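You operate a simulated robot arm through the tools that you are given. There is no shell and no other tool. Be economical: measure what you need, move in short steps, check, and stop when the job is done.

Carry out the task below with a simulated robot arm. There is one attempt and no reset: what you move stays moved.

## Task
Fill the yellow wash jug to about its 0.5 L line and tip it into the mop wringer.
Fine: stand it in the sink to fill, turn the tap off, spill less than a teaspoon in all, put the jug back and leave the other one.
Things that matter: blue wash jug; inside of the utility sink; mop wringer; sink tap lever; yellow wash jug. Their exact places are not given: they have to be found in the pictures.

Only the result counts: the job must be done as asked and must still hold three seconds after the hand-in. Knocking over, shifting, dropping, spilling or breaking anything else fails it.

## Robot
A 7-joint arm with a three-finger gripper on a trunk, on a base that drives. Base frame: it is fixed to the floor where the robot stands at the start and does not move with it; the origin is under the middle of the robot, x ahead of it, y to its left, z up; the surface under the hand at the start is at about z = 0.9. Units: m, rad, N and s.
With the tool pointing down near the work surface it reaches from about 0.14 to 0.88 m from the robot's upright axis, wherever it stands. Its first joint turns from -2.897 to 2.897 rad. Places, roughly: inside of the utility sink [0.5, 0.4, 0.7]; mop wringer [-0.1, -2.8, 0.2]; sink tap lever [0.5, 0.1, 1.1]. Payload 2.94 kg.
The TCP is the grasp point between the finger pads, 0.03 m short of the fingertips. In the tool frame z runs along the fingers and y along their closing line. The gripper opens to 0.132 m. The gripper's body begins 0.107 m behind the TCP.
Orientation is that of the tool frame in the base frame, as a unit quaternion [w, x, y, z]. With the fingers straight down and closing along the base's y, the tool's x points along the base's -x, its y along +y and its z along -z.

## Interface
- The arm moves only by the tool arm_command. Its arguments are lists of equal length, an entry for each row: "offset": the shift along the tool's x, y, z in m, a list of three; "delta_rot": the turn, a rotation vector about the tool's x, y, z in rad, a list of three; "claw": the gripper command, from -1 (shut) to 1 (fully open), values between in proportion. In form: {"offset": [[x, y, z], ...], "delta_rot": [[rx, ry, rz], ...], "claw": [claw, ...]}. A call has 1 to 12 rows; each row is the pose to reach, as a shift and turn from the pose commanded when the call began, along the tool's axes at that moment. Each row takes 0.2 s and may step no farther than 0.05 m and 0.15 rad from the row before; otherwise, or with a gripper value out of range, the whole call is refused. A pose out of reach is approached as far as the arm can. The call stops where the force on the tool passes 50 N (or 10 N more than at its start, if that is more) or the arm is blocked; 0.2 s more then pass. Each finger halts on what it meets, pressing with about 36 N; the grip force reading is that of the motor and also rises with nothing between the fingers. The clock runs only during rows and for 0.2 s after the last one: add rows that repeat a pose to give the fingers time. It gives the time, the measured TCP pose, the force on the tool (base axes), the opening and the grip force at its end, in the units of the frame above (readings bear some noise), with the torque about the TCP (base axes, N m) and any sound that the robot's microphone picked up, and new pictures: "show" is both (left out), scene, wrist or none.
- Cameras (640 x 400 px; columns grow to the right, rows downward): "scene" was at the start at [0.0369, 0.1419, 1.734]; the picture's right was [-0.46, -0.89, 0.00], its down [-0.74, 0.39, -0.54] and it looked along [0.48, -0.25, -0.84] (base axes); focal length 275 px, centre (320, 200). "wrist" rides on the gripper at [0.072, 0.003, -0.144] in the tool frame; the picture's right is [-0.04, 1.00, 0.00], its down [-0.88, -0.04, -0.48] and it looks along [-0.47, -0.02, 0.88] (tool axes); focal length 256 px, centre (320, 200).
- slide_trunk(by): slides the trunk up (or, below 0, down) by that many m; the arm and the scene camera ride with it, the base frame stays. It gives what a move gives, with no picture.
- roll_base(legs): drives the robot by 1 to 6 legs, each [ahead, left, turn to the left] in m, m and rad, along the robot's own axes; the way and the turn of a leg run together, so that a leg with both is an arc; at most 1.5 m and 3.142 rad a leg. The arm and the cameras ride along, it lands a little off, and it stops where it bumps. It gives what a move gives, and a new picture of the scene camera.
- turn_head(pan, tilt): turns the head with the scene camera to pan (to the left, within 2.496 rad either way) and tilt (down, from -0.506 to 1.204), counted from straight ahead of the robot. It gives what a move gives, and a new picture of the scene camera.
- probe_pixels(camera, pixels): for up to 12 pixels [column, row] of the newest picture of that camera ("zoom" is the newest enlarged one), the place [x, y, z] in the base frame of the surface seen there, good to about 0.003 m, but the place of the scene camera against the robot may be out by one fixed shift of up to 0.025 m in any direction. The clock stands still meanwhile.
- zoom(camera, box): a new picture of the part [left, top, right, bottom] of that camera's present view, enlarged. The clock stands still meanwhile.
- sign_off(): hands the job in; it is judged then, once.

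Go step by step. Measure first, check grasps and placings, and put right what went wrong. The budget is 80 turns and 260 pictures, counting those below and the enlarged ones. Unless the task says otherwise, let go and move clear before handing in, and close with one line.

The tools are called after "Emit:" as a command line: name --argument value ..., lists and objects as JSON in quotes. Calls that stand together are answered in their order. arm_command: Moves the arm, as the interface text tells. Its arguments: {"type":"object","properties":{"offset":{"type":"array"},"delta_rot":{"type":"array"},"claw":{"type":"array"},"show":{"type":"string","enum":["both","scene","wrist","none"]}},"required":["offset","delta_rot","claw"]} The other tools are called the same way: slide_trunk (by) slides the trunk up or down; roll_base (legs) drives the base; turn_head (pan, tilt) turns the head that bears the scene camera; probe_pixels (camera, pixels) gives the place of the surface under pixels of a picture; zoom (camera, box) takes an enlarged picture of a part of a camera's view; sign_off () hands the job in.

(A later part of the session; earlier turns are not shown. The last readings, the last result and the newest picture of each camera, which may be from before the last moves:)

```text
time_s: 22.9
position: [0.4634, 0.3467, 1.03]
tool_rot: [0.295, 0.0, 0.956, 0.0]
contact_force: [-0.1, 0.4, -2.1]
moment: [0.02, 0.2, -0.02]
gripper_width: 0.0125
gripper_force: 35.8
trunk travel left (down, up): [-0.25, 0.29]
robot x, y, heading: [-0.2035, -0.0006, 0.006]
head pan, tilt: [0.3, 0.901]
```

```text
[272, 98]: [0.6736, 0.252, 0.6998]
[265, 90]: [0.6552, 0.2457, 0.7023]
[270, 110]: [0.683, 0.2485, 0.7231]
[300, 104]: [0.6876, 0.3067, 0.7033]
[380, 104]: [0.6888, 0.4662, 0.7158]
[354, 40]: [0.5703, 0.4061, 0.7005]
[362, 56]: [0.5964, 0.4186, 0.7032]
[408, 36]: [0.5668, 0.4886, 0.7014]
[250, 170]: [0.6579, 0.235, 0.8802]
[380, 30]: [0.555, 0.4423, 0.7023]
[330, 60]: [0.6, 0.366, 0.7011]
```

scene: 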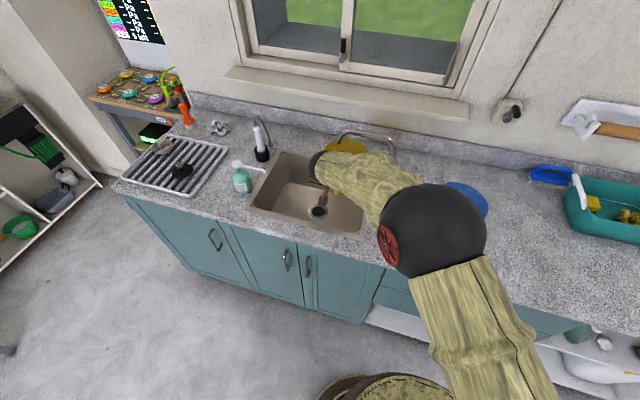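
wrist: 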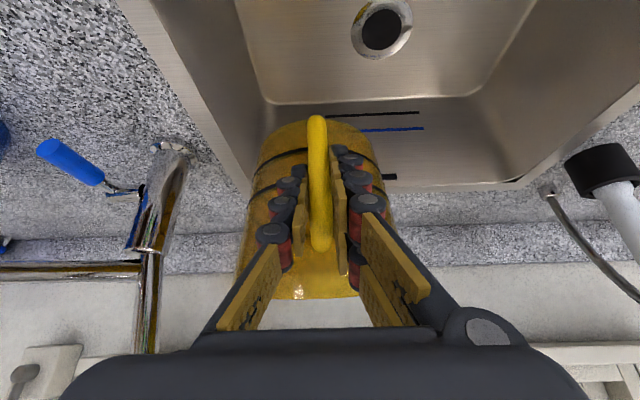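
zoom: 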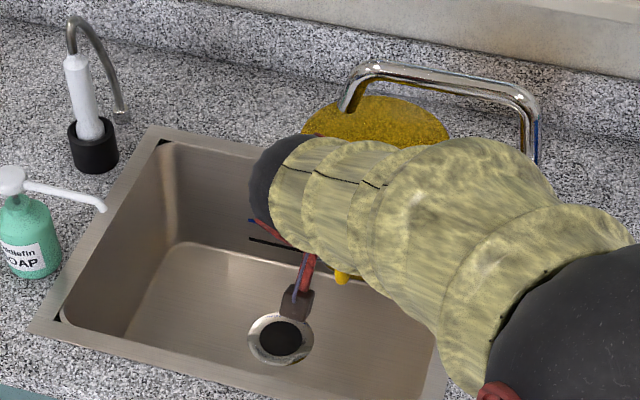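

The floor is flat out to x 0.685 and y 0.247, so there's ample room. I'll lower the jug to the sink floor.

Emit:
arm_command --offset '[[0.0226, 0.004, 0.033], [0.0452, 0.008, 0.066], [0.0678, 0.008, 0.099], [0.0904, 0.008, 0.132], [0.113, 0.008, 0.165], [0.119, 0.008, 0.1738], [0.1226, 0.008, 0.179], [0.1249, 0.008, 0.1823], [0.126, 0.008, 0.184], [0.126, 0.008, 0.184]]' --delta_rot '[[0, 0, 0], [0, 0, 0], [0, 0, 0], [0, 0, 0], [0, 0, 0], [0, 0, 0], [0, 0, 0], [0, 0, 0], [0, 0, 0], [0, 0, 0]]' --claw '[-1, -1, -1, -1, -1, -1, -1, -1, -1, -1]'

Emit:
zoom --camera "scene" --box '[240, 110, 420, 230]'

```text
time_s: 24.3
position: [0.4676, 0.36, 0.8349]
tool_rot: [0.303, 0.001, 0.953, 0.003]
contact_force: [-5.6, -2.6, 21.8]
moment: [-0.04, 3.41, 0.36]
gripper_width: 0.0127
gripper_force: 36.1
trunk travel left (down, up): [-0.25, 0.29]
robot x, y, heading: [-0.204, -0.0015, -0.005]
head pan, tilt: [0.3, 0.901]
stopped in row 7: the force on the tool passed its limit at 61 N (the readings are from after the stop); the commanded pose is now the measured one
```

scene: 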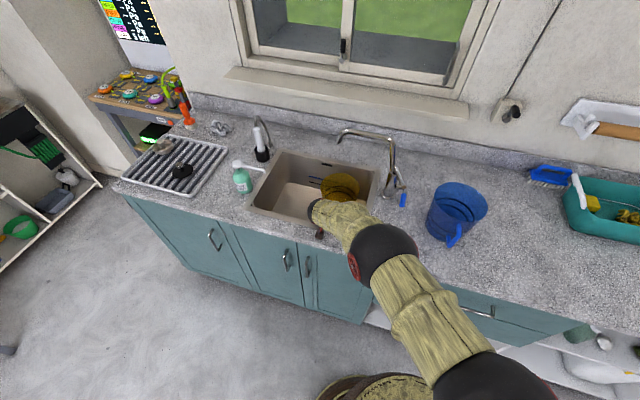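
wrist: 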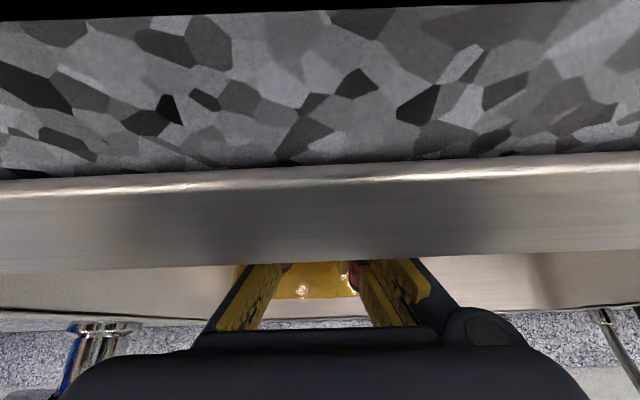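

```text
3.33 times, centred on (330, 170) of scene
```

zoom: 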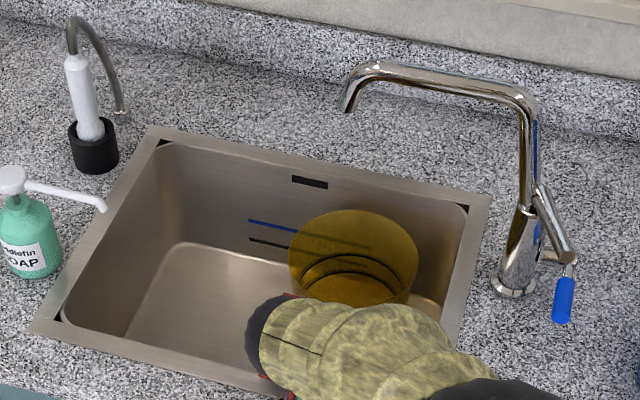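

The wrist camera, about 0.14 m behind the grip, met the sink's front flange before the jug reached the floor; it stopped roughly 28 mm short. I'll lift, retract, shift the base left, then yaw the jug so the hand comes in from the left, along the sink's long side.

Emit:
arm_command --offset '[[-0.023, 0, -0.0326], [-0.046, 0, -0.0652], [-0.069, 0, -0.0978], [-0.092, 0, -0.1304], [-0.115, 0, -0.163], [-0.085, 0, -0.184], [-0.055, 0, -0.205], [-0.025, 0, -0.2265], [0.005, 0, -0.248], [0.005, 0, -0.248]]' --delta_rot '[[0, 0.0, 0], [0, 0.015, 0], [0, 0.015, 0], [0, 0.015, 0], [0, 0.015, 0], [0, 0.015, 0], [0, 0.015, 0], [0, 0.015, 0], [0, 0.015, 0], [0, 0.015, 0]]' --claw '[-1, -1, -1, -1, -1, -1, -1, -1, -1, -1]'

Emit:
probe_pixels --camera "scene" --pixels '[[237, 164], [272, 172], [241, 185], [259, 133], [262, 150], [283, 150]]'

```text
time_s: 26.5
position: [0.3229, 0.3583, 1.0309]
tool_rot: [0.294, 0.001, 0.956, 0.002]
contact_force: [-0.1, -0.5, -2.2]
moment: [0.03, 0.2, 0.03]
gripper_width: 0.0124
gripper_force: 36.0
trunk travel left (down, up): [-0.25, 0.29]
robot x, y, heading: [-0.2034, -0.0002, 0.001]
head pan, tilt: [0.3, 0.901]
```

scene: 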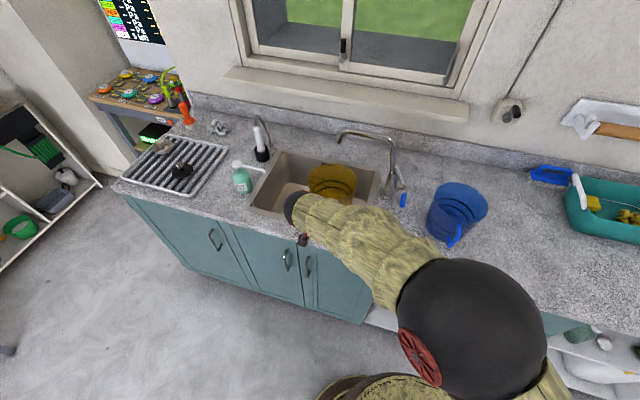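
wrist: 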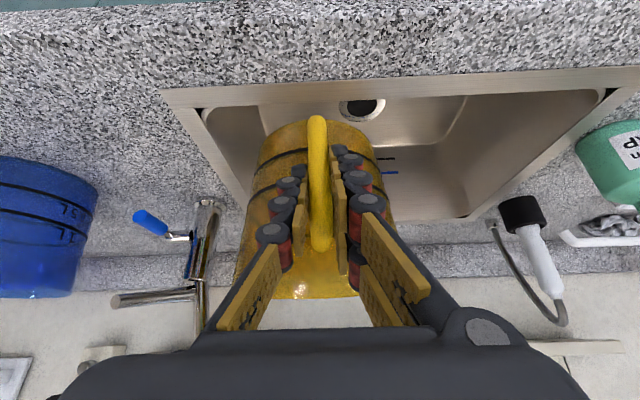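

```text
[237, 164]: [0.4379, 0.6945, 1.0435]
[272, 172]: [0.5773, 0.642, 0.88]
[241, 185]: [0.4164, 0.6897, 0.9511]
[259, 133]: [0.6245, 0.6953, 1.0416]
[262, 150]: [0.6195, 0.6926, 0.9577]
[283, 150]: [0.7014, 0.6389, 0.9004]
```

The jug is still level and firm in the grip. The soap pump at (0.43, 0.70) limits the hand on the left, so about 50° of yaw is best. I'll drive forward 0.1 m first, with the jug staying under the spout.

Emit:
roll_base --legs '[[0.1, 0, 0]]'

Emit:
arm_command --offset '[[-0.0044, 0.012, 0.003], [-0.0089, 0.024, 0.006], [-0.0133, 0.036, 0.009], [-0.0177, 0.048, 0.012], [-0.0221, 0.06, 0.015], [-0.0266, 0.072, 0.018], [-0.031, 0.084, 0.021], [-0.031, 0.084, 0.021]]' --delta_rot '[[0.0704, 0, 0.1029], [0.1409, 0, 0.2057], [0.2113, 0, 0.3086], [0.2817, 0, 0.4114], [0.3521, 0, 0.5143], [0.4226, 0, 0.6171], [0.493, 0, 0.72], [0.493, 0, 0.72]]' --claw '[-1, -1, -1, -1, -1, -1, -1, -1]'

Emit:
zoom --camera "scene" --box '[200, 120, 440, 270]'

```text
time_s: 27.7
position: [0.4258, 0.3578, 1.0295]
tool_rot: [0.293, 0.001, 0.956, 0.003]
contact_force: [-0.5, -0.5, -2.7]
moment: [-0.02, 0.24, 0.02]
gripper_width: 0.0123
gripper_force: 35.7
trunk travel left (down, up): [-0.25, 0.29]
robot x, y, heading: [-0.1003, 0.004, -0.003]
head pan, tilt: [0.3, 0.901]
```

scene: 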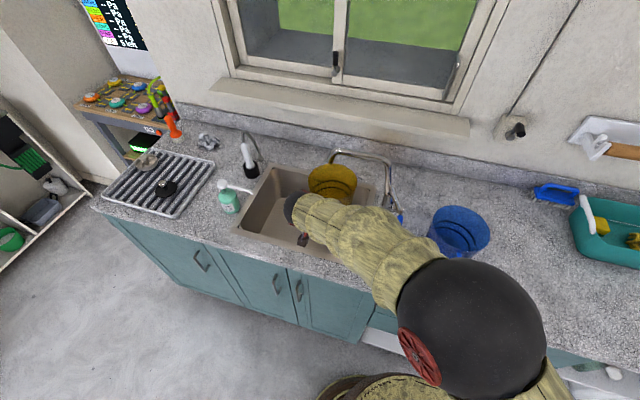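

```text
time_s: 29.5
position: [0.463, 0.4433, 1.0308]
tool_rot: [0.264, 0.405, 0.866, -0.124]
contact_force: [1.0, 0.6, -1.5]
moment: [0.12, 0.14, -0.02]
gripper_width: 0.0125
gripper_force: 35.8
trunk travel left (down, up): [-0.25, 0.29]
robot x, y, heading: [-0.0978, -0.0051, 0.002]
head pan, tilt: [0.3, 0.901]
```

scene: 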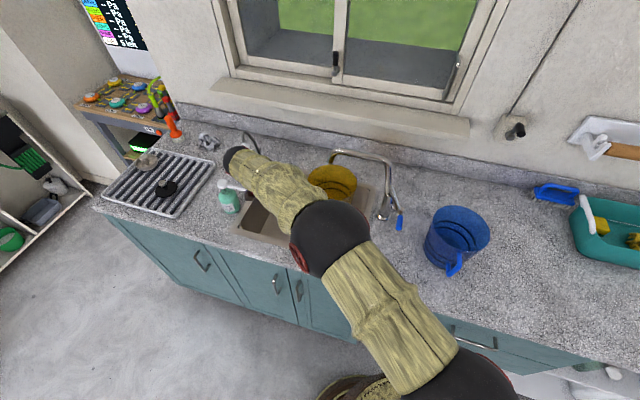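
wrist: 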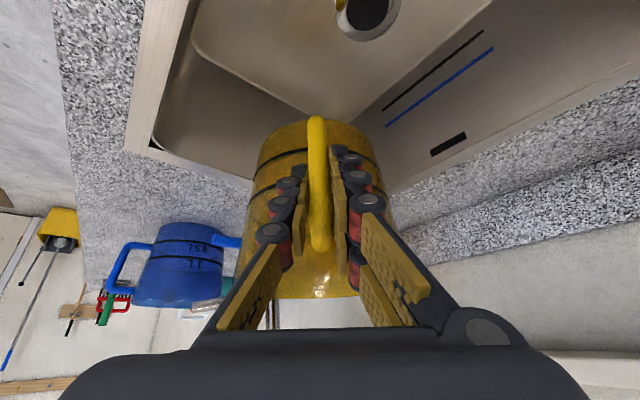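

```text
2.67 times, centred on (320, 195) of scene
```

zoom: 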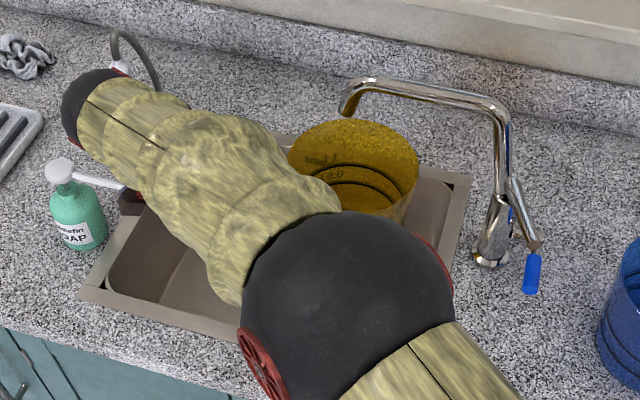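

The jug is yawed and still level. Before lowering, I'll check the hand's clearance to the soap pump: the dark part at zoom (130,200) against the nozzle at (100,180).

Emit:
probe_pixels --camera "zoom" --pixels '[[130, 200], [128, 192], [95, 110], [75, 140], [115, 95], [58, 168], [115, 185], [160, 220], [210, 280], [350, 80], [345, 112], [352, 135]]'

```text
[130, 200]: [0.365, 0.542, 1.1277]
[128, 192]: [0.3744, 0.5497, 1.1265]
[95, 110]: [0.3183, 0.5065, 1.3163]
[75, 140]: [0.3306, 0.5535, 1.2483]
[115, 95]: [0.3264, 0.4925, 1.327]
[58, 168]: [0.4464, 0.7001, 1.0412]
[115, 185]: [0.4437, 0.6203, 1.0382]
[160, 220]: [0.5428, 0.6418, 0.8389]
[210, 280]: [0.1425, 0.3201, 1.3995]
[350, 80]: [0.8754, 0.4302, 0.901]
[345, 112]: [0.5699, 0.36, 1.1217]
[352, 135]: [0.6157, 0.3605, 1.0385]
```

The wrist will clear the soap nozzle by several centimetres once lowered. I'll shift 5 cm forward so the jug centre sits at about (0.58, 0.365), then go down.

Emit:
arm_command --offset '[[-0.0125, 0.0196, 0.0084], [-0.025, 0.0392, 0.0168], [0.0001, 0.0392, 0.0541], [0.0252, 0.0392, 0.0913], [0.0503, 0.0392, 0.1286], [0.0754, 0.0392, 0.1658], [0.0865, 0.0392, 0.1824], [0.0932, 0.0392, 0.1923], [0.0971, 0.0392, 0.1981], [0.0988, 0.0392, 0.2006], [0.0988, 0.0392, 0.2006]]' --delta_rot '[[0, 0, 0], [0, 0, 0], [0, 0, 0], [0, 0, 0], [0, 0, 0], [0, 0, 0], [0, 0, 0], [0, 0, 0], [0, 0, 0], [0, 0, 0], [0, 0, 0]]' --claw '[-1, -1, -1, -1, -1, -1, -1, -1, -1, -1, -1]'

Emit:
zoom --camera "scene" --box '[200, 120, 440, 270]'

```text
time_s: 31.9
position: [0.5138, 0.4445, 0.8101]
tool_rot: [0.266, 0.404, 0.866, -0.124]
contact_force: [-1.8, 0.0, 6.8]
moment: [-0.65, -0.94, 0.05]
gripper_width: 0.0124
gripper_force: 35.8
trunk travel left (down, up): [-0.25, 0.29]
robot x, y, heading: [-0.1006, 0.001, -0.003]
head pan, tilt: [0.3, 0.901]
```

scene: 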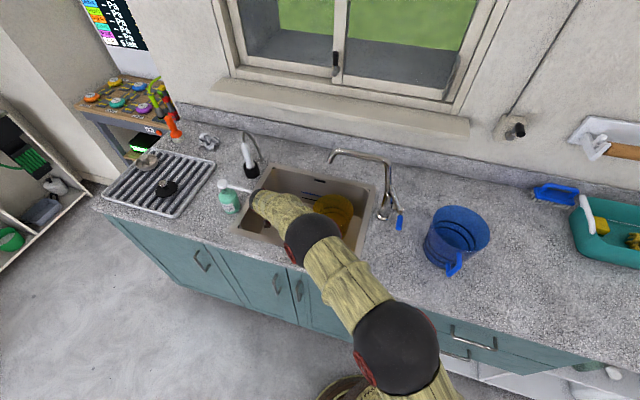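
wrist: 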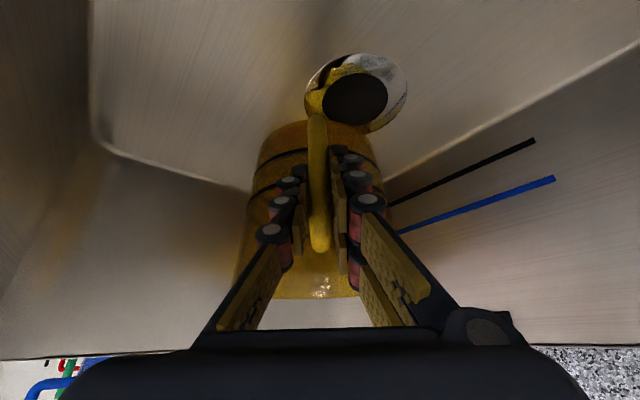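

```text
2.67 times, centred on (320, 195) of scene
```

zoom: 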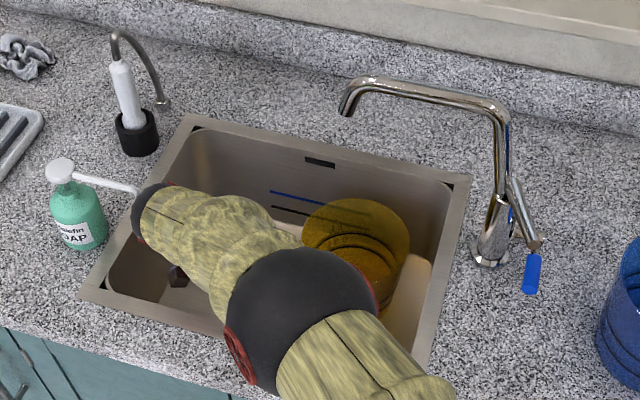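

The floor contact reads about 9 N at z=0.810, so the jug stands. I'll open slightly and back out along the tool axis.

Emit:
arm_command --offset '[[0, 0, 0], [0, 0, 0], [0, 0, 0], [0, 0, -0.03], [0, 0, -0.07], [0, 0, -0.115], [0, 0, -0.16], [0, 0, -0.205], [0, 0, -0.25]]' --delta_rot '[[0, 0, 0], [0, 0, 0], [0, 0, 0], [0, 0, 0], [0, 0, 0], [0, 0, 0], [0, 0, 0], [0, 0, 0], [0, 0, 0]]' --claw '[-0.3, -0.3, -0.3, -0.3, -0.3, -0.3, -0.3, -0.3, -0.3]'

Emit:
zoom --camera "scene" --box '[200, 120, 440, 270]'

```text
time_s: 33.9
position: [0.4201, 0.5491, 1.0182]
tool_rot: [0.265, 0.404, 0.867, -0.125]
contact_force: [0.4, -0.9, -1.7]
moment: [0.01, -0.03, -0.01]
gripper_width: 0.0463
gripper_force: 0.1
trunk travel left (down, up): [-0.25, 0.29]
robot x, y, heading: [-0.1028, 0.0005, 0.003]
head pan, tilt: [0.3, 0.901]
```

scene: 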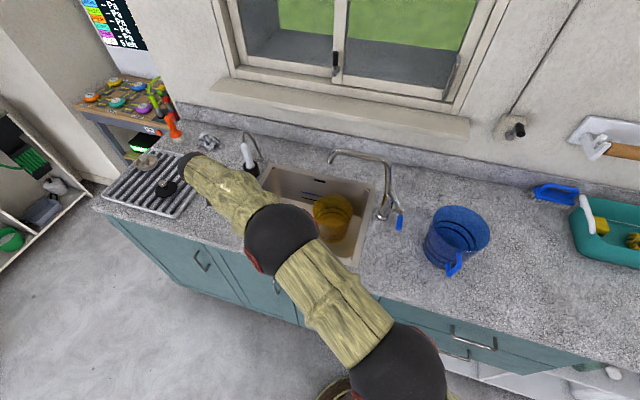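
wrist: 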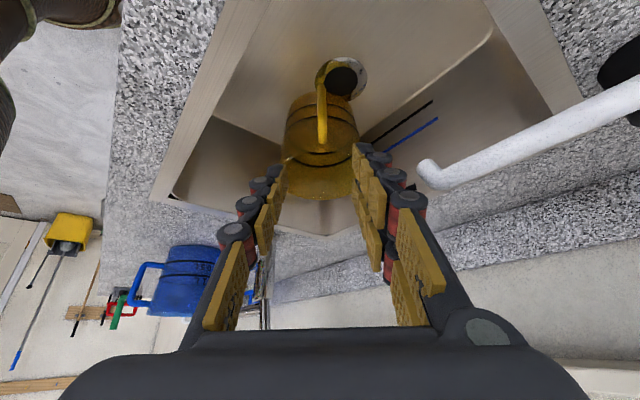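

```text
2.67 times, centred on (320, 195) of scene
```

zoom: 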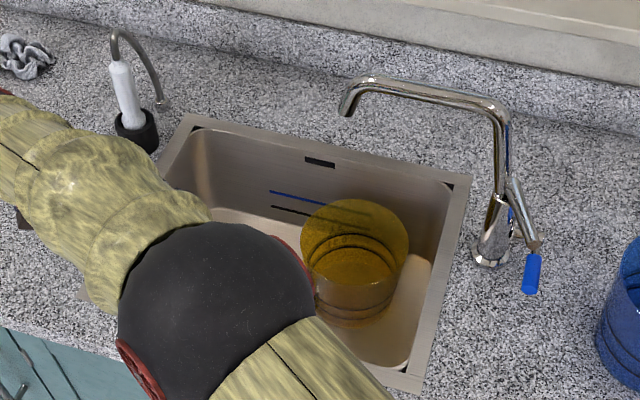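

The jug stands free in the sink under the spout. The soap nozzle at wrist (430,175) is close to the fingers, so I'll go straight up first, then swing to a vertical pose over the chrome lever, yawed to match it.

Emit:
arm_command --offset '[[-0.0251, 0, -0.0373], [-0.0502, 0, -0.0745], [-0.0753, 0, -0.1118], [-0.1107, -0.0273, -0.0966], [-0.1461, -0.0546, -0.0815], [-0.1815, -0.0819, -0.0663], [-0.2169, -0.1092, -0.0511], [-0.2523, -0.1364, -0.036], [-0.2877, -0.1637, -0.0208], [-0.3231, -0.191, -0.0056], [-0.3585, -0.2183, 0.0095], [-0.3939, -0.2456, 0.0247]]' --delta_rot '[[0, 0, 0], [0, 0, 0], [-0.0401, 0.05, -0.13], [-0.0802, 0.1, -0.26], [-0.1203, 0.15, -0.39], [-0.1604, 0.2, -0.52], [-0.2005, 0.25, -0.65], [-0.2405, 0.3, -0.78], [-0.2806, 0.35, -0.91], [-0.3207, 0.4, -1.04], [-0.3608, 0.45, -1.17], [-0.4009, 0.5, -1.3006]]' --claw '[-0.3, -0.3, -0.3, -0.3, -0.3, -0.3, -0.3, -0.3, -0.3, -0.3, -0.3, -0.3]'

Emit:
zoom --camera "scene" --box '[200, 120, 440, 270]'

```text
time_s: 36.5
position: [0.4505, 0.1321, 1.2155]
tool_rot: [-0.001, -0.233, 0.972, 0.001]
contact_force: [0.0, 0.3, 0.2]
moment: [0.01, -0.02, -0.01]
gripper_width: 0.0461
gripper_force: 0.1
trunk travel left (down, up): [-0.25, 0.29]
robot x, y, heading: [-0.0996, -0.001, 0.002]
head pan, tilt: [0.3, 0.901]
```

scene: 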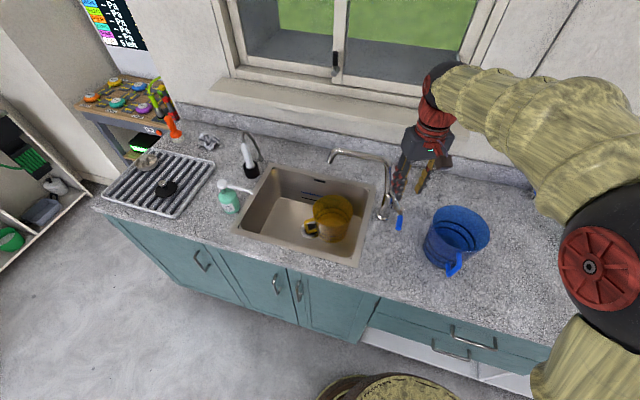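
wrist: 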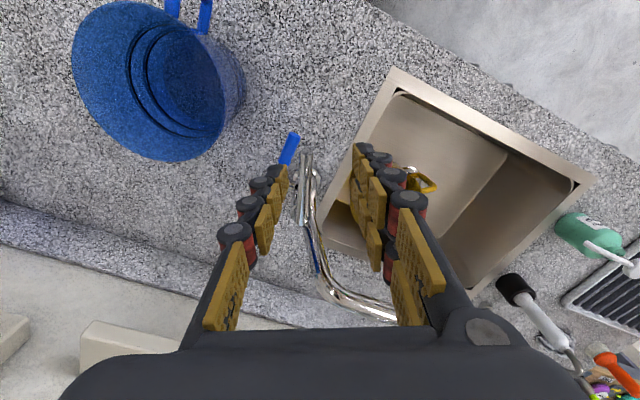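

```text
2.67 times, centred on (320, 195) of scene
```

zoom: 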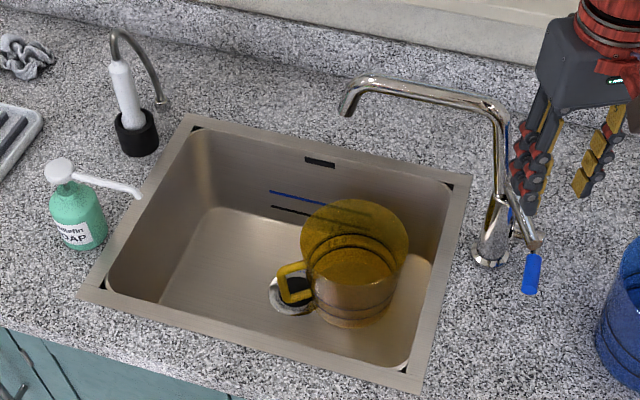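

The jug stands well in the sink with its handle over the drain. I'll measure the chrome rod at wrist (305,155)–(308,215).

Emit:
zoom --camera "wrist" --box '[260, 120, 388, 250]'

Emit:
probe_pixels --camera "wrist" --pixels '[[306, 155], [305, 165], [304, 175], [304, 190], [303, 205], [311, 190], [314, 178], [290, 145], [284, 160], [322, 260], [300, 175], [308, 168]]'

```text
3.08 times, centred on (324, 185) of wrist
```

zoom: 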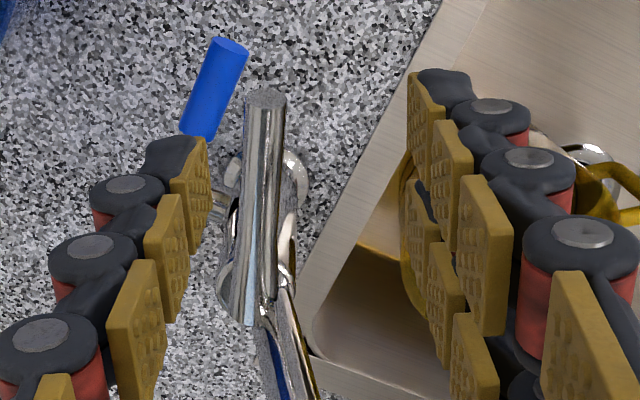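

```text
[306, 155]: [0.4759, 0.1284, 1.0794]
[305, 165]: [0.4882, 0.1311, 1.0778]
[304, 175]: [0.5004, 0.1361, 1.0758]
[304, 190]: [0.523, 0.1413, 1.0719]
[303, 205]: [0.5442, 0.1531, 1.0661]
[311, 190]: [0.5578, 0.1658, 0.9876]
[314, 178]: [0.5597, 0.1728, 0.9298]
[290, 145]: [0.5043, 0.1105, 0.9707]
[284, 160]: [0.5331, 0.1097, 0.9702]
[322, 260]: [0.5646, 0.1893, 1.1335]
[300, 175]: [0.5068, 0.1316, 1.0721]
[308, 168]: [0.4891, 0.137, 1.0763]
```

The rod runs from (0.476, 0.128, 1.079) to (0.545, 0.153, 1.066) and the fingers are lined up with it. I'll come down around its end and close gently on it.

Emit:
arm_command --offset '[[-0.0084, -0.0042, 0.037], [-0.0168, -0.0083, 0.074], [-0.0252, -0.0125, 0.111], [-0.0336, -0.0166, 0.148], [-0.0336, -0.0166, 0.148], [-0.0336, -0.0166, 0.148], [-0.0336, -0.0166, 0.148]]' --delta_rot '[[0, 0, 0], [0, 0, 0], [0, 0, 0], [0, 0, 0], [0, 0, 0], [0, 0, 0], [0, 0, 0]]' --claw '[-0.3, -0.3, -0.3, -0.3, -1, -1, -1]'

Emit:
zoom --camera "scene" --box '[280, 120, 440, 270]'

```text
time_s: 38.1
position: [0.4915, 0.1341, 1.0671]
tool_rot: [0.0, -0.232, 0.973, 0.001]
contact_force: [7.1, -17.7, -0.3]
moment: [-0.1, 0.04, -0.53]
gripper_width: 0.0212
gripper_force: 25.7
trunk travel left (down, up): [-0.25, 0.29]
robot x, y, heading: [-0.1006, -0.0038, -0.003]
head pan, tilt: [0.3, 0.901]
```

scene: 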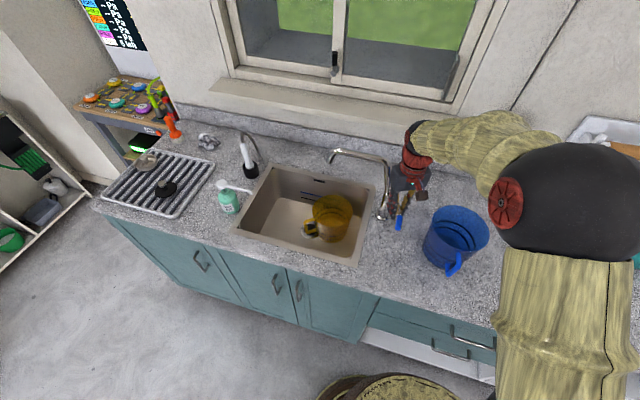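
wrist: 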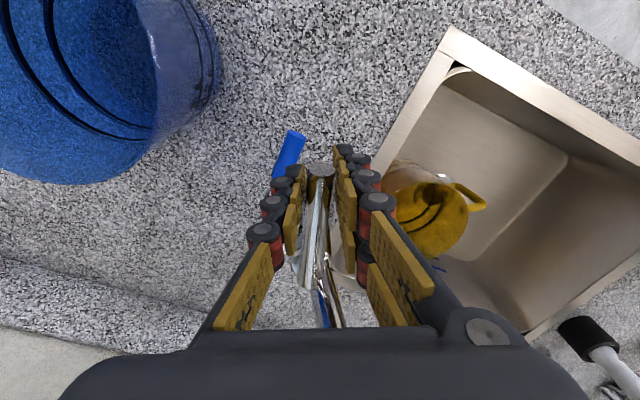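

```text
2.67 times, centred on (360, 195) of scene
```

zoom: 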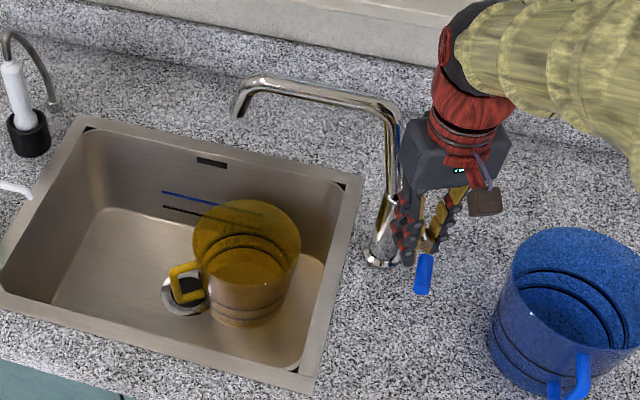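

The rod is held (21 mm) and resists sideways at about 19 N. I'll ease 2 mm in that direction and try lifting gently in small steps.

Emit:
arm_command --offset '[[0, -0.002, 0], [0, -0.002, -0.004], [0, -0.002, -0.008], [0, -0.002, -0.012]]' --delta_rot '[[0, 0, 0], [0, 0, 0], [0, 0, 0], [0, 0, 0]]' --claw '[-1, -1, -1, -1]' --show "scene"

Emit:
zoom --camera "scene" --box '[280, 120, 440, 270]'

```text
time_s: 39.1
position: [0.4935, 0.1321, 1.0781]
tool_rot: [0.0, -0.233, 0.973, 0.001]
contact_force: [10.3, -6.7, -16.4]
moment: [-0.61, 0.94, -1.01]
gripper_width: 0.0212
gripper_force: 44.3
trunk travel left (down, up): [-0.25, 0.29]
robot x, y, heading: [-0.1, -0.0022, 0.006]
head pan, tilt: [0.3, 0.901]
```

scene: 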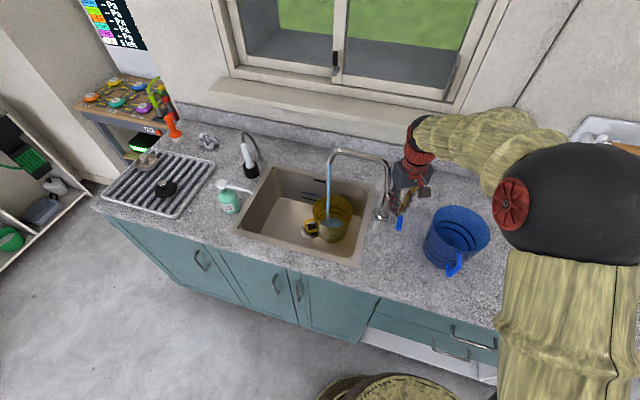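

```text
2.67 times, centred on (360, 195) of scene
```

zoom: 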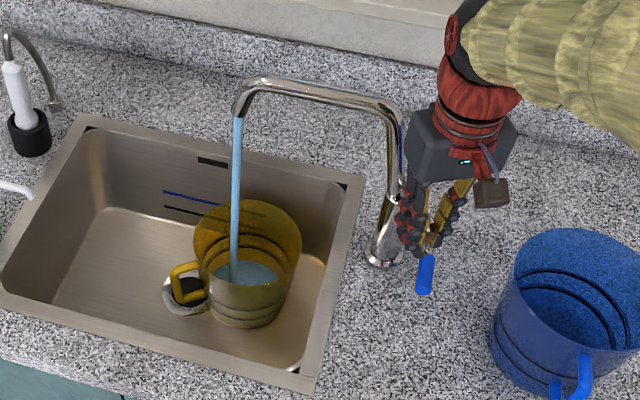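

Water is running and the stream falls into the jug. The clock is stopped, so I'll zoom on the jug to read the level.

Emit:
zoom --camera "scene" --box '[320, 185, 365, 250]'

Emit:
probe_pixels --camera "scene" --pixels '[[342, 222], [336, 224], [333, 226], [345, 226]]'

```text
6.15 times, centred on (342, 218) of scene
```

zoom: 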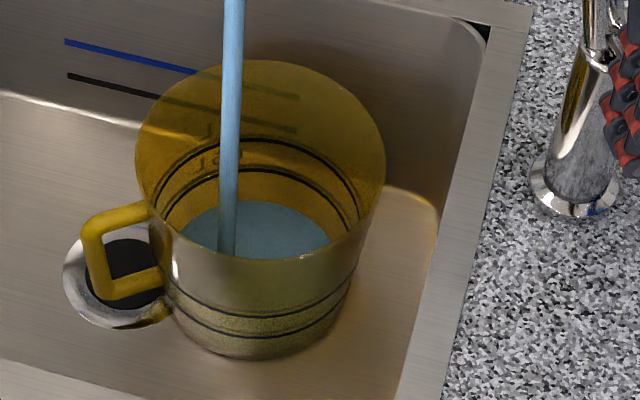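

```text
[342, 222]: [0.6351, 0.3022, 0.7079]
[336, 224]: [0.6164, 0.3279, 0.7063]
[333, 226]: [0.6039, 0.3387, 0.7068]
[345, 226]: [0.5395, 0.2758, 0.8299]
```

The water surface is at z≈0.707 and the 0.5 L line at about 0.735. I'll hold for roughly a second and read again.

Emit:
arm_command --offset '[[0, 0, 0], [0, 0, 0], [0, 0, 0], [0, 0, 0]]' --delta_rot '[[0, 0, 0], [0, 0, 0], [0, 0, 0], [0, 0, 0]]' --claw '[-1, -1, -1, -1]' --show "scene"

Emit:
zoom --camera "scene" --box '[320, 185, 365, 250]'

Emit:
probe_pixels --camera "zoom" --pixels '[[280, 215], [300, 225], [260, 230], [200, 225], [250, 220]]'

```text
time_s: 40.1
position: [0.4936, 0.1323, 1.0789]
tool_rot: [-0.001, -0.232, 0.973, 0.0]
contact_force: [9.9, -4.7, -15.4]
moment: [-0.59, 0.96, -1.06]
gripper_width: 0.0205
gripper_force: 44.2
trunk travel left (down, up): [-0.25, 0.29]
robot x, y, heading: [-0.0995, -0.002, 0.001]
head pan, tilt: [0.3, 0.901]
```

scene: 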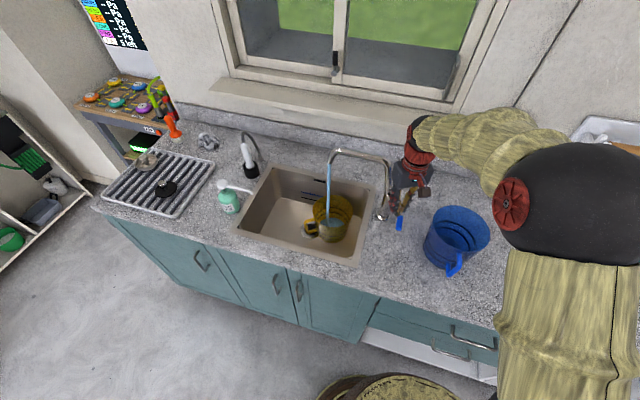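

```text
6.15 times, centred on (342, 218) of scene
```

zoom: 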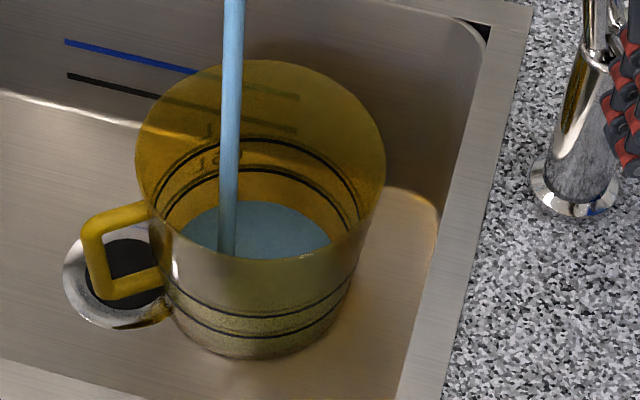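

```text
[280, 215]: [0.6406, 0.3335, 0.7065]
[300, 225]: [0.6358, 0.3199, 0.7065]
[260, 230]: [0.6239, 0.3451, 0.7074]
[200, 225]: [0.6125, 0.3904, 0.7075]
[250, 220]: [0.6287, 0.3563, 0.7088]
```

The level barely changed in a second, so the flow is slow. I'll hold about 2.6 s.

Emit:
arm_command --offset '[[0, 0, 0], [0, 0, 0], [0, 0, 0], [0, 0, 0], [0, 0, 0], [0, 0, 0], [0, 0, 0], [0, 0, 0], [0, 0, 0], [0, 0, 0], [0, 0, 0], [0, 0, 0]]' --delta_rot '[[0, 0, 0], [0, 0, 0], [0, 0, 0], [0, 0, 0], [0, 0, 0], [0, 0, 0], [0, 0, 0], [0, 0, 0], [0, 0, 0], [0, 0, 0], [0, 0, 0], [0, 0, 0]]' --claw '[-1, -1, -1, -1, -1, -1, -1, -1, -1, -1, -1, -1]' --show "none"

Emit:
zoom --camera "scene" --box '[320, 185, 365, 250]'

Emit:
probe_pixels --camera "zoom" --pixels '[[280, 215], [300, 225], [260, 230], [200, 225], [250, 220], [270, 240]]'

```text
time_s: 42.7
position: [0.4933, 0.1334, 1.0787]
tool_rot: [0.0, -0.232, 0.973, 0.001]
contact_force: [11.4, -1.7, -9.7]
moment: [-0.44, 0.39, -1.08]
gripper_width: 0.0205
gripper_force: 44.0
trunk travel left (down, up): [-0.25, 0.29]
robot x, y, heading: [-0.0989, 0.0009, 0.001]
head pan, tilt: [0.3, 0.901]
```

```text
6.15 times, centred on (342, 218) of scene
```

zoom: 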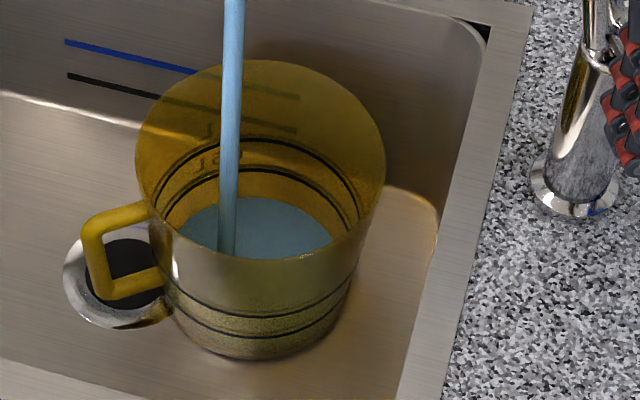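

```text
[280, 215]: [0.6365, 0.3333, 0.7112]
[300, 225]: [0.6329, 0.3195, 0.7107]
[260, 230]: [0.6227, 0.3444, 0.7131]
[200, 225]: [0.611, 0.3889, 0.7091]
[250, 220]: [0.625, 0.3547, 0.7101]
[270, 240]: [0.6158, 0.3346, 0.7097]
```

The level rises about 1.2 mm/s and needs about 30 mm more. I'll lift the lever another centimetre for more flow and hold.

Emit:
arm_command --offset '[[0, 0, -0.004], [0.001, 0, -0.008], [0.001, 0, -0.012], [0.001, 0, -0.012], [0.001, 0, -0.012], [0.001, 0, -0.012], [0.001, 0, -0.012], [0.001, 0, -0.012]]' --delta_rot '[[0, 0, 0], [0, 0, 0], [0, 0, 0], [0, 0, 0], [0, 0, 0], [0, 0, 0], [0, 0, 0], [0, 0, 0]]' --claw '[-1, -1, -1, -1, -1, -1, -1, -1]' --show "none"

Emit:
zoom --camera "scene" --box '[320, 185, 365, 250]'

Emit:
probe_pixels --camera "zoom" --pixels '[[280, 215], [300, 225], [260, 230], [200, 225], [250, 220], [270, 240]]'

```text
time_s: 44.5
position: [0.4931, 0.1319, 1.0921]
tool_rot: [0.0, -0.233, 0.973, 0.0]
contact_force: [26.9, -3.3, -13.1]
moment: [-0.4, -0.02, -0.86]
gripper_width: 0.0202
gripper_force: 43.7
trunk travel left (down, up): [-0.25, 0.29]
robot x, y, heading: [-0.0979, -0.0018, 0.001]
head pan, tilt: [0.3, 0.901]
```

```text
6.15 times, centred on (342, 218) of scene
```

zoom: 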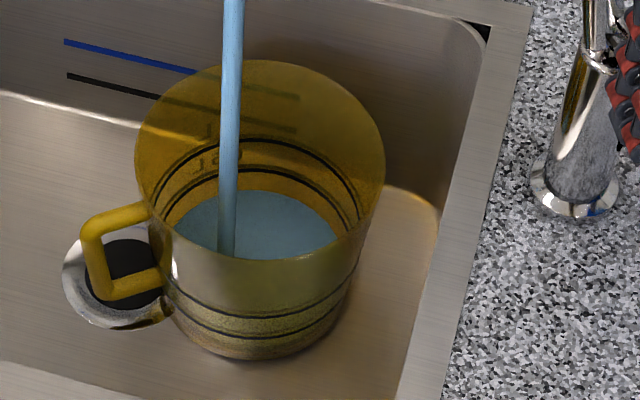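

```text
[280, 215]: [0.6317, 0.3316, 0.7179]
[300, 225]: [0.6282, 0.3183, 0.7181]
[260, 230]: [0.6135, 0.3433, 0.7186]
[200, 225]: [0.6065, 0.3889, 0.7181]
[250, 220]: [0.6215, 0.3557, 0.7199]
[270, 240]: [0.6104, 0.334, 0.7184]
```

The level is now z≈0.718, rising about 4 mm/s; the line is at about 0.741 (zoom row 168 against water edge row 190). I'll hold 2.4 s more.

Emit:
arm_command --offset '[[-0.001, 0, 0], [-0.002, 0, 0], [-0.002, 0, 0], [-0.002, 0, 0], [-0.002, 0, 0], [-0.002, 0, 0], [-0.002, 0, 0], [-0.002, 0, 0], [-0.002, 0, 0], [-0.002, 0, 0], [-0.002, 0, 0]]' --delta_rot '[[0, 0, 0], [0, 0, 0], [0, 0, 0], [0, 0, 0], [0, 0, 0], [0, 0, 0], [0, 0, 0], [0, 0, 0], [0, 0, 0], [0, 0, 0], [0, 0, 0]]' --claw '[-1, -1, -1, -1, -1, -1, -1, -1, -1, -1, -1]' --show "none"

Emit:
zoom --camera "scene" --box '[320, 185, 365, 250]'

Emit:
probe_pixels --camera "zoom" --pixels '[[280, 215], [300, 225], [260, 230], [200, 225], [250, 220], [270, 240]]'

```text
time_s: 46.9
position: [0.4935, 0.1316, 1.0916]
tool_rot: [-0.001, -0.232, 0.973, 0.001]
contact_force: [15.1, -14.0, -6.6]
moment: [-0.45, 0.05, -0.88]
gripper_width: 0.0201
gripper_force: 44.0
trunk travel left (down, up): [-0.25, 0.29]
robot x, y, heading: [-0.0965, -0.0007, 0.005]
head pan, tilt: [0.3, 0.901]
```

```text
6.15 times, centred on (342, 218) of scene
```

zoom: 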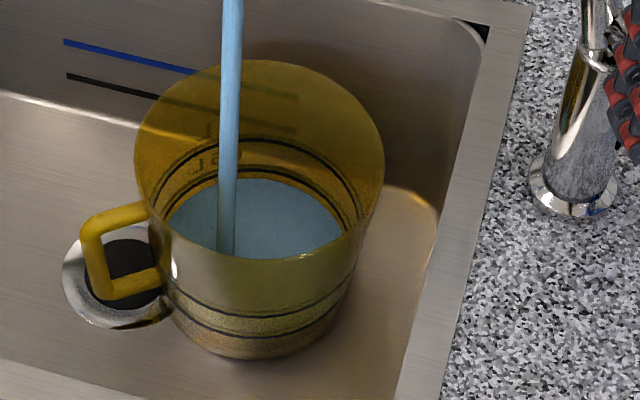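

```text
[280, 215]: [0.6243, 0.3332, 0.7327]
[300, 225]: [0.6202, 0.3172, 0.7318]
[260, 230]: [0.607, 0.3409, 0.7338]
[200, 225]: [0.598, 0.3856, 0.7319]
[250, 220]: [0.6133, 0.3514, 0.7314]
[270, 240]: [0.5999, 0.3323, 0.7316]
```

The level is about 0.732 at roughly 5.8 mm/s, with 9 mm to go. I'll hold 1 s more, then lower the lever shut.

Emit:
arm_command --offset '[[0, 0, 0], [0, 0, 0], [0, 0, 0], [0, 0, 0], [0, 0, 0], [0, 0, 0.007], [0, 0, 0.014], [0, 0, 0.021], [0, 0, 0.0265]]' --delta_rot '[[0, 0, 0], [0, 0, 0], [0, 0, 0], [0, 0, 0], [0, 0, 0], [0, 0, 0], [0, 0, 0], [0, 0, 0], [0, 0, 0]]' --claw '[-1, -1, -1, -1, -1, -1, -1, -1, -1]' --show "scene"

Emit:
zoom --camera "scene" --box '[320, 185, 365, 250]'

Emit:
probe_pixels --camera "zoom" --pixels '[[280, 215], [300, 225], [260, 230], [200, 225], [250, 220], [270, 240]]'

```text
time_s: 48.9
position: [0.4895, 0.1303, 1.0651]
tool_rot: [-0.002, -0.232, 0.973, 0.002]
contact_force: [-13.8, -20.3, 11.5]
moment: [0.12, -0.82, -0.79]
gripper_width: 0.0208
gripper_force: 42.9
trunk travel left (down, up): [-0.25, 0.29]
robot x, y, heading: [-0.1022, -0.0005, 0.005]
head pan, tilt: [0.3, 0.901]
```

scene: 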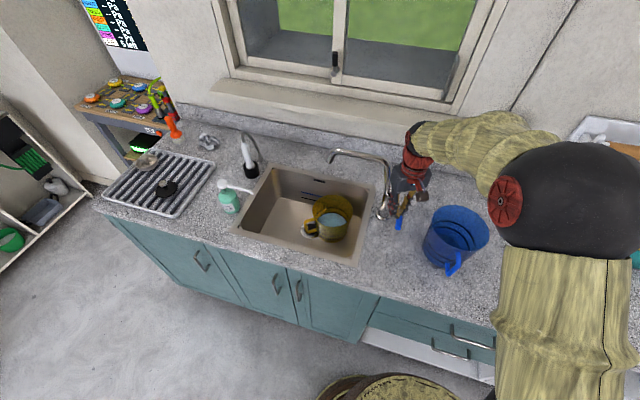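

```text
6.15 times, centred on (342, 218) of scene
```

zoom: 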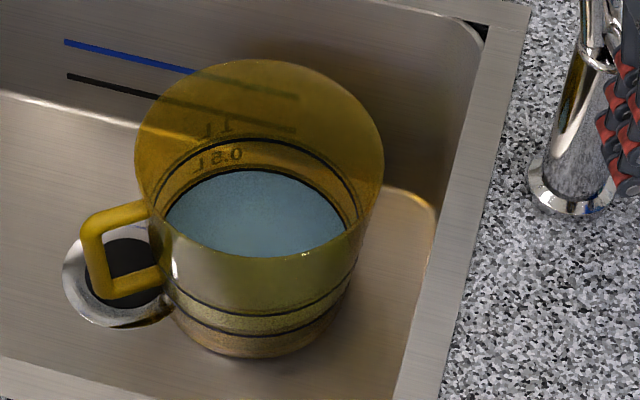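

```text
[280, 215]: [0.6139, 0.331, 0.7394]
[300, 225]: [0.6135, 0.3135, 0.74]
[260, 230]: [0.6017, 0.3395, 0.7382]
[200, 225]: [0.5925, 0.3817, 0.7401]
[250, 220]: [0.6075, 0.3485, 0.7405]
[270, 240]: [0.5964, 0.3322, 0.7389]
```

The water meets the 0.5 L line and the stream has stopped. I'll open the fingers and rise off the lever.

Emit:
arm_command --offset '[[0, 0, 0], [0, 0, 0], [0, 0, 0], [0.008, 0.004, -0.037], [0.017, 0.008, -0.075], [0.025, 0.012, -0.113], [0.0336, 0.0166, -0.15]]' --delta_rot '[[0, 0, 0], [0, 0, 0], [0, 0, 0], [0, 0, 0], [0, 0, 0], [0, 0, 0], [0, 0, 0]]' --claw '[-0.3, -0.3, -0.3, -0.3, -0.3, -0.3, -0.3]' --show "both"

Emit:
zoom --camera "scene" --box '[300, 130, 420, 250]'

Emit:
probe_pixels --camera "wrist" --pixels '[[306, 155], [305, 165], [304, 175], [304, 190]]'

```text
time_s: 50.5
position: [0.4556, 0.1317, 1.2161]
tool_rot: [0.0, -0.232, 0.973, 0.001]
contact_force: [0.0, 0.3, -0.7]
moment: [0.0, -0.01, 0.02]
gripper_width: 0.0461
gripper_force: 0.0
trunk travel left (down, up): [-0.25, 0.29]
robot x, y, heading: [-0.1015, -0.0047, 0.002]
head pan, tilt: [0.3, 0.901]
```

scene: 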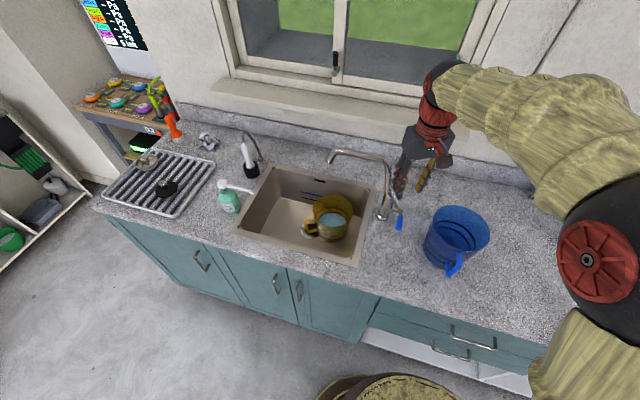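
wrist: 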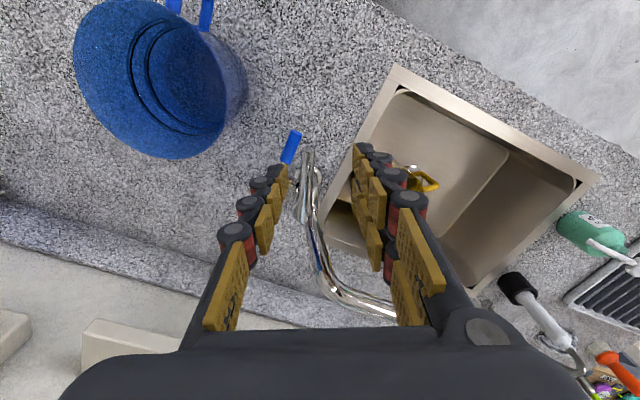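

```text
3.33 times, centred on (360, 190) of scene
```

zoom: 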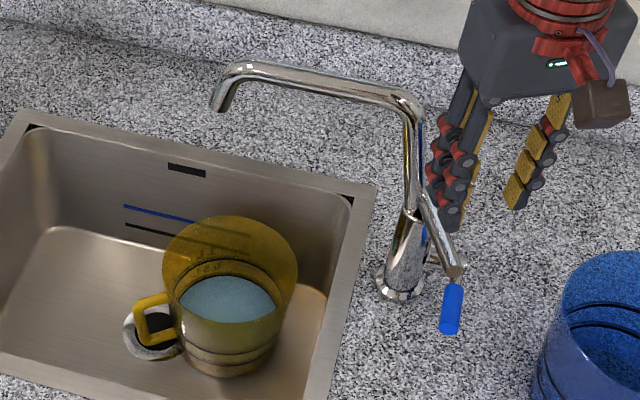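

```text
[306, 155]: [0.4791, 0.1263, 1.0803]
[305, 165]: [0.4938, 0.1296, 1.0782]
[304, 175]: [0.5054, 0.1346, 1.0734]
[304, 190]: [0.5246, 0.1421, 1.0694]
```

The lever is back at its original position and the tap is dry. Now I'll retrace the verified path back to the jug handle.

Emit:
arm_command --offset '[[-0.0158, 0.0388, 0.0063], [-0.0315, 0.0776, 0.0126], [-0.0473, 0.1164, 0.0189], [-0.063, 0.1552, 0.0252], [-0.0788, 0.194, 0.0315], [-0.0945, 0.2328, 0.0378], [-0.1103, 0.2716, 0.0441], [-0.126, 0.3104, 0.0504], [-0.1418, 0.3492, 0.0567], [-0.1575, 0.388, 0.063], [-0.1575, 0.388, 0.108], [-0.1575, 0.388, 0.153]]' --delta_rot '[[0.0401, -0.05, 0.13], [0.0802, -0.1, 0.26], [0.1203, -0.15, 0.39], [0.1604, -0.2, 0.52], [0.2005, -0.25, 0.65], [0.2405, -0.3, 0.78], [0.2806, -0.35, 0.91], [0.3207, -0.4, 1.04], [0.3608, -0.45, 1.17], [0.4009, -0.5, 1.3006], [0.4009, -0.5, 1.3006], [0.4009, -0.5, 1.3006]]' --claw '[-0.3, -0.3, -0.3, -0.3, -0.3, -0.3, -0.3, -0.3, -0.3, -0.3, -0.3, -0.3]'

Emit:
zoom --camera "wrist" --box '[240, 40, 400, 220]'

```text
time_s: 53.1
position: [0.4189, 0.5528, 1.0631]
tool_rot: [0.266, 0.404, 0.867, -0.125]
contact_force: [0.5, 0.0, 1.2]
moment: [0.03, 0.08, -0.04]
gripper_width: 0.0463
gripper_force: 0.0
trunk travel left (down, up): [-0.25, 0.29]
robot x, y, heading: [-0.1027, 0.0004, 0.002]
head pan, tilt: [0.3, 0.901]
```

scene: 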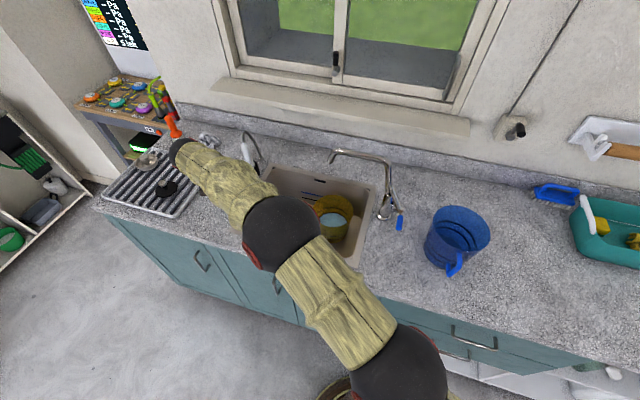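
wrist: 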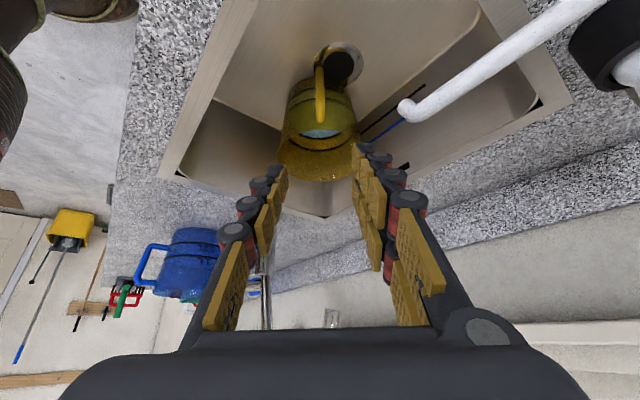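

```text
2.22 times, centred on (320, 130) of wrist
```

zoom: 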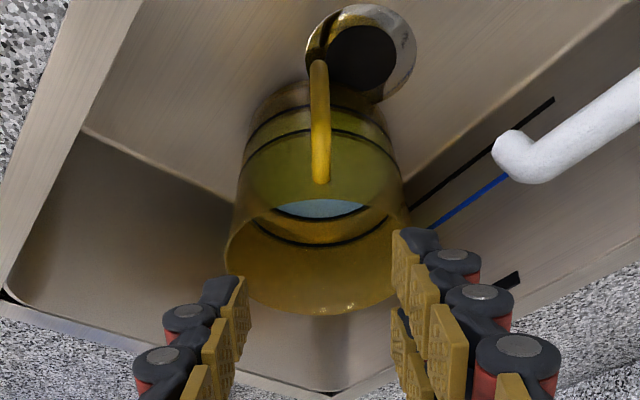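

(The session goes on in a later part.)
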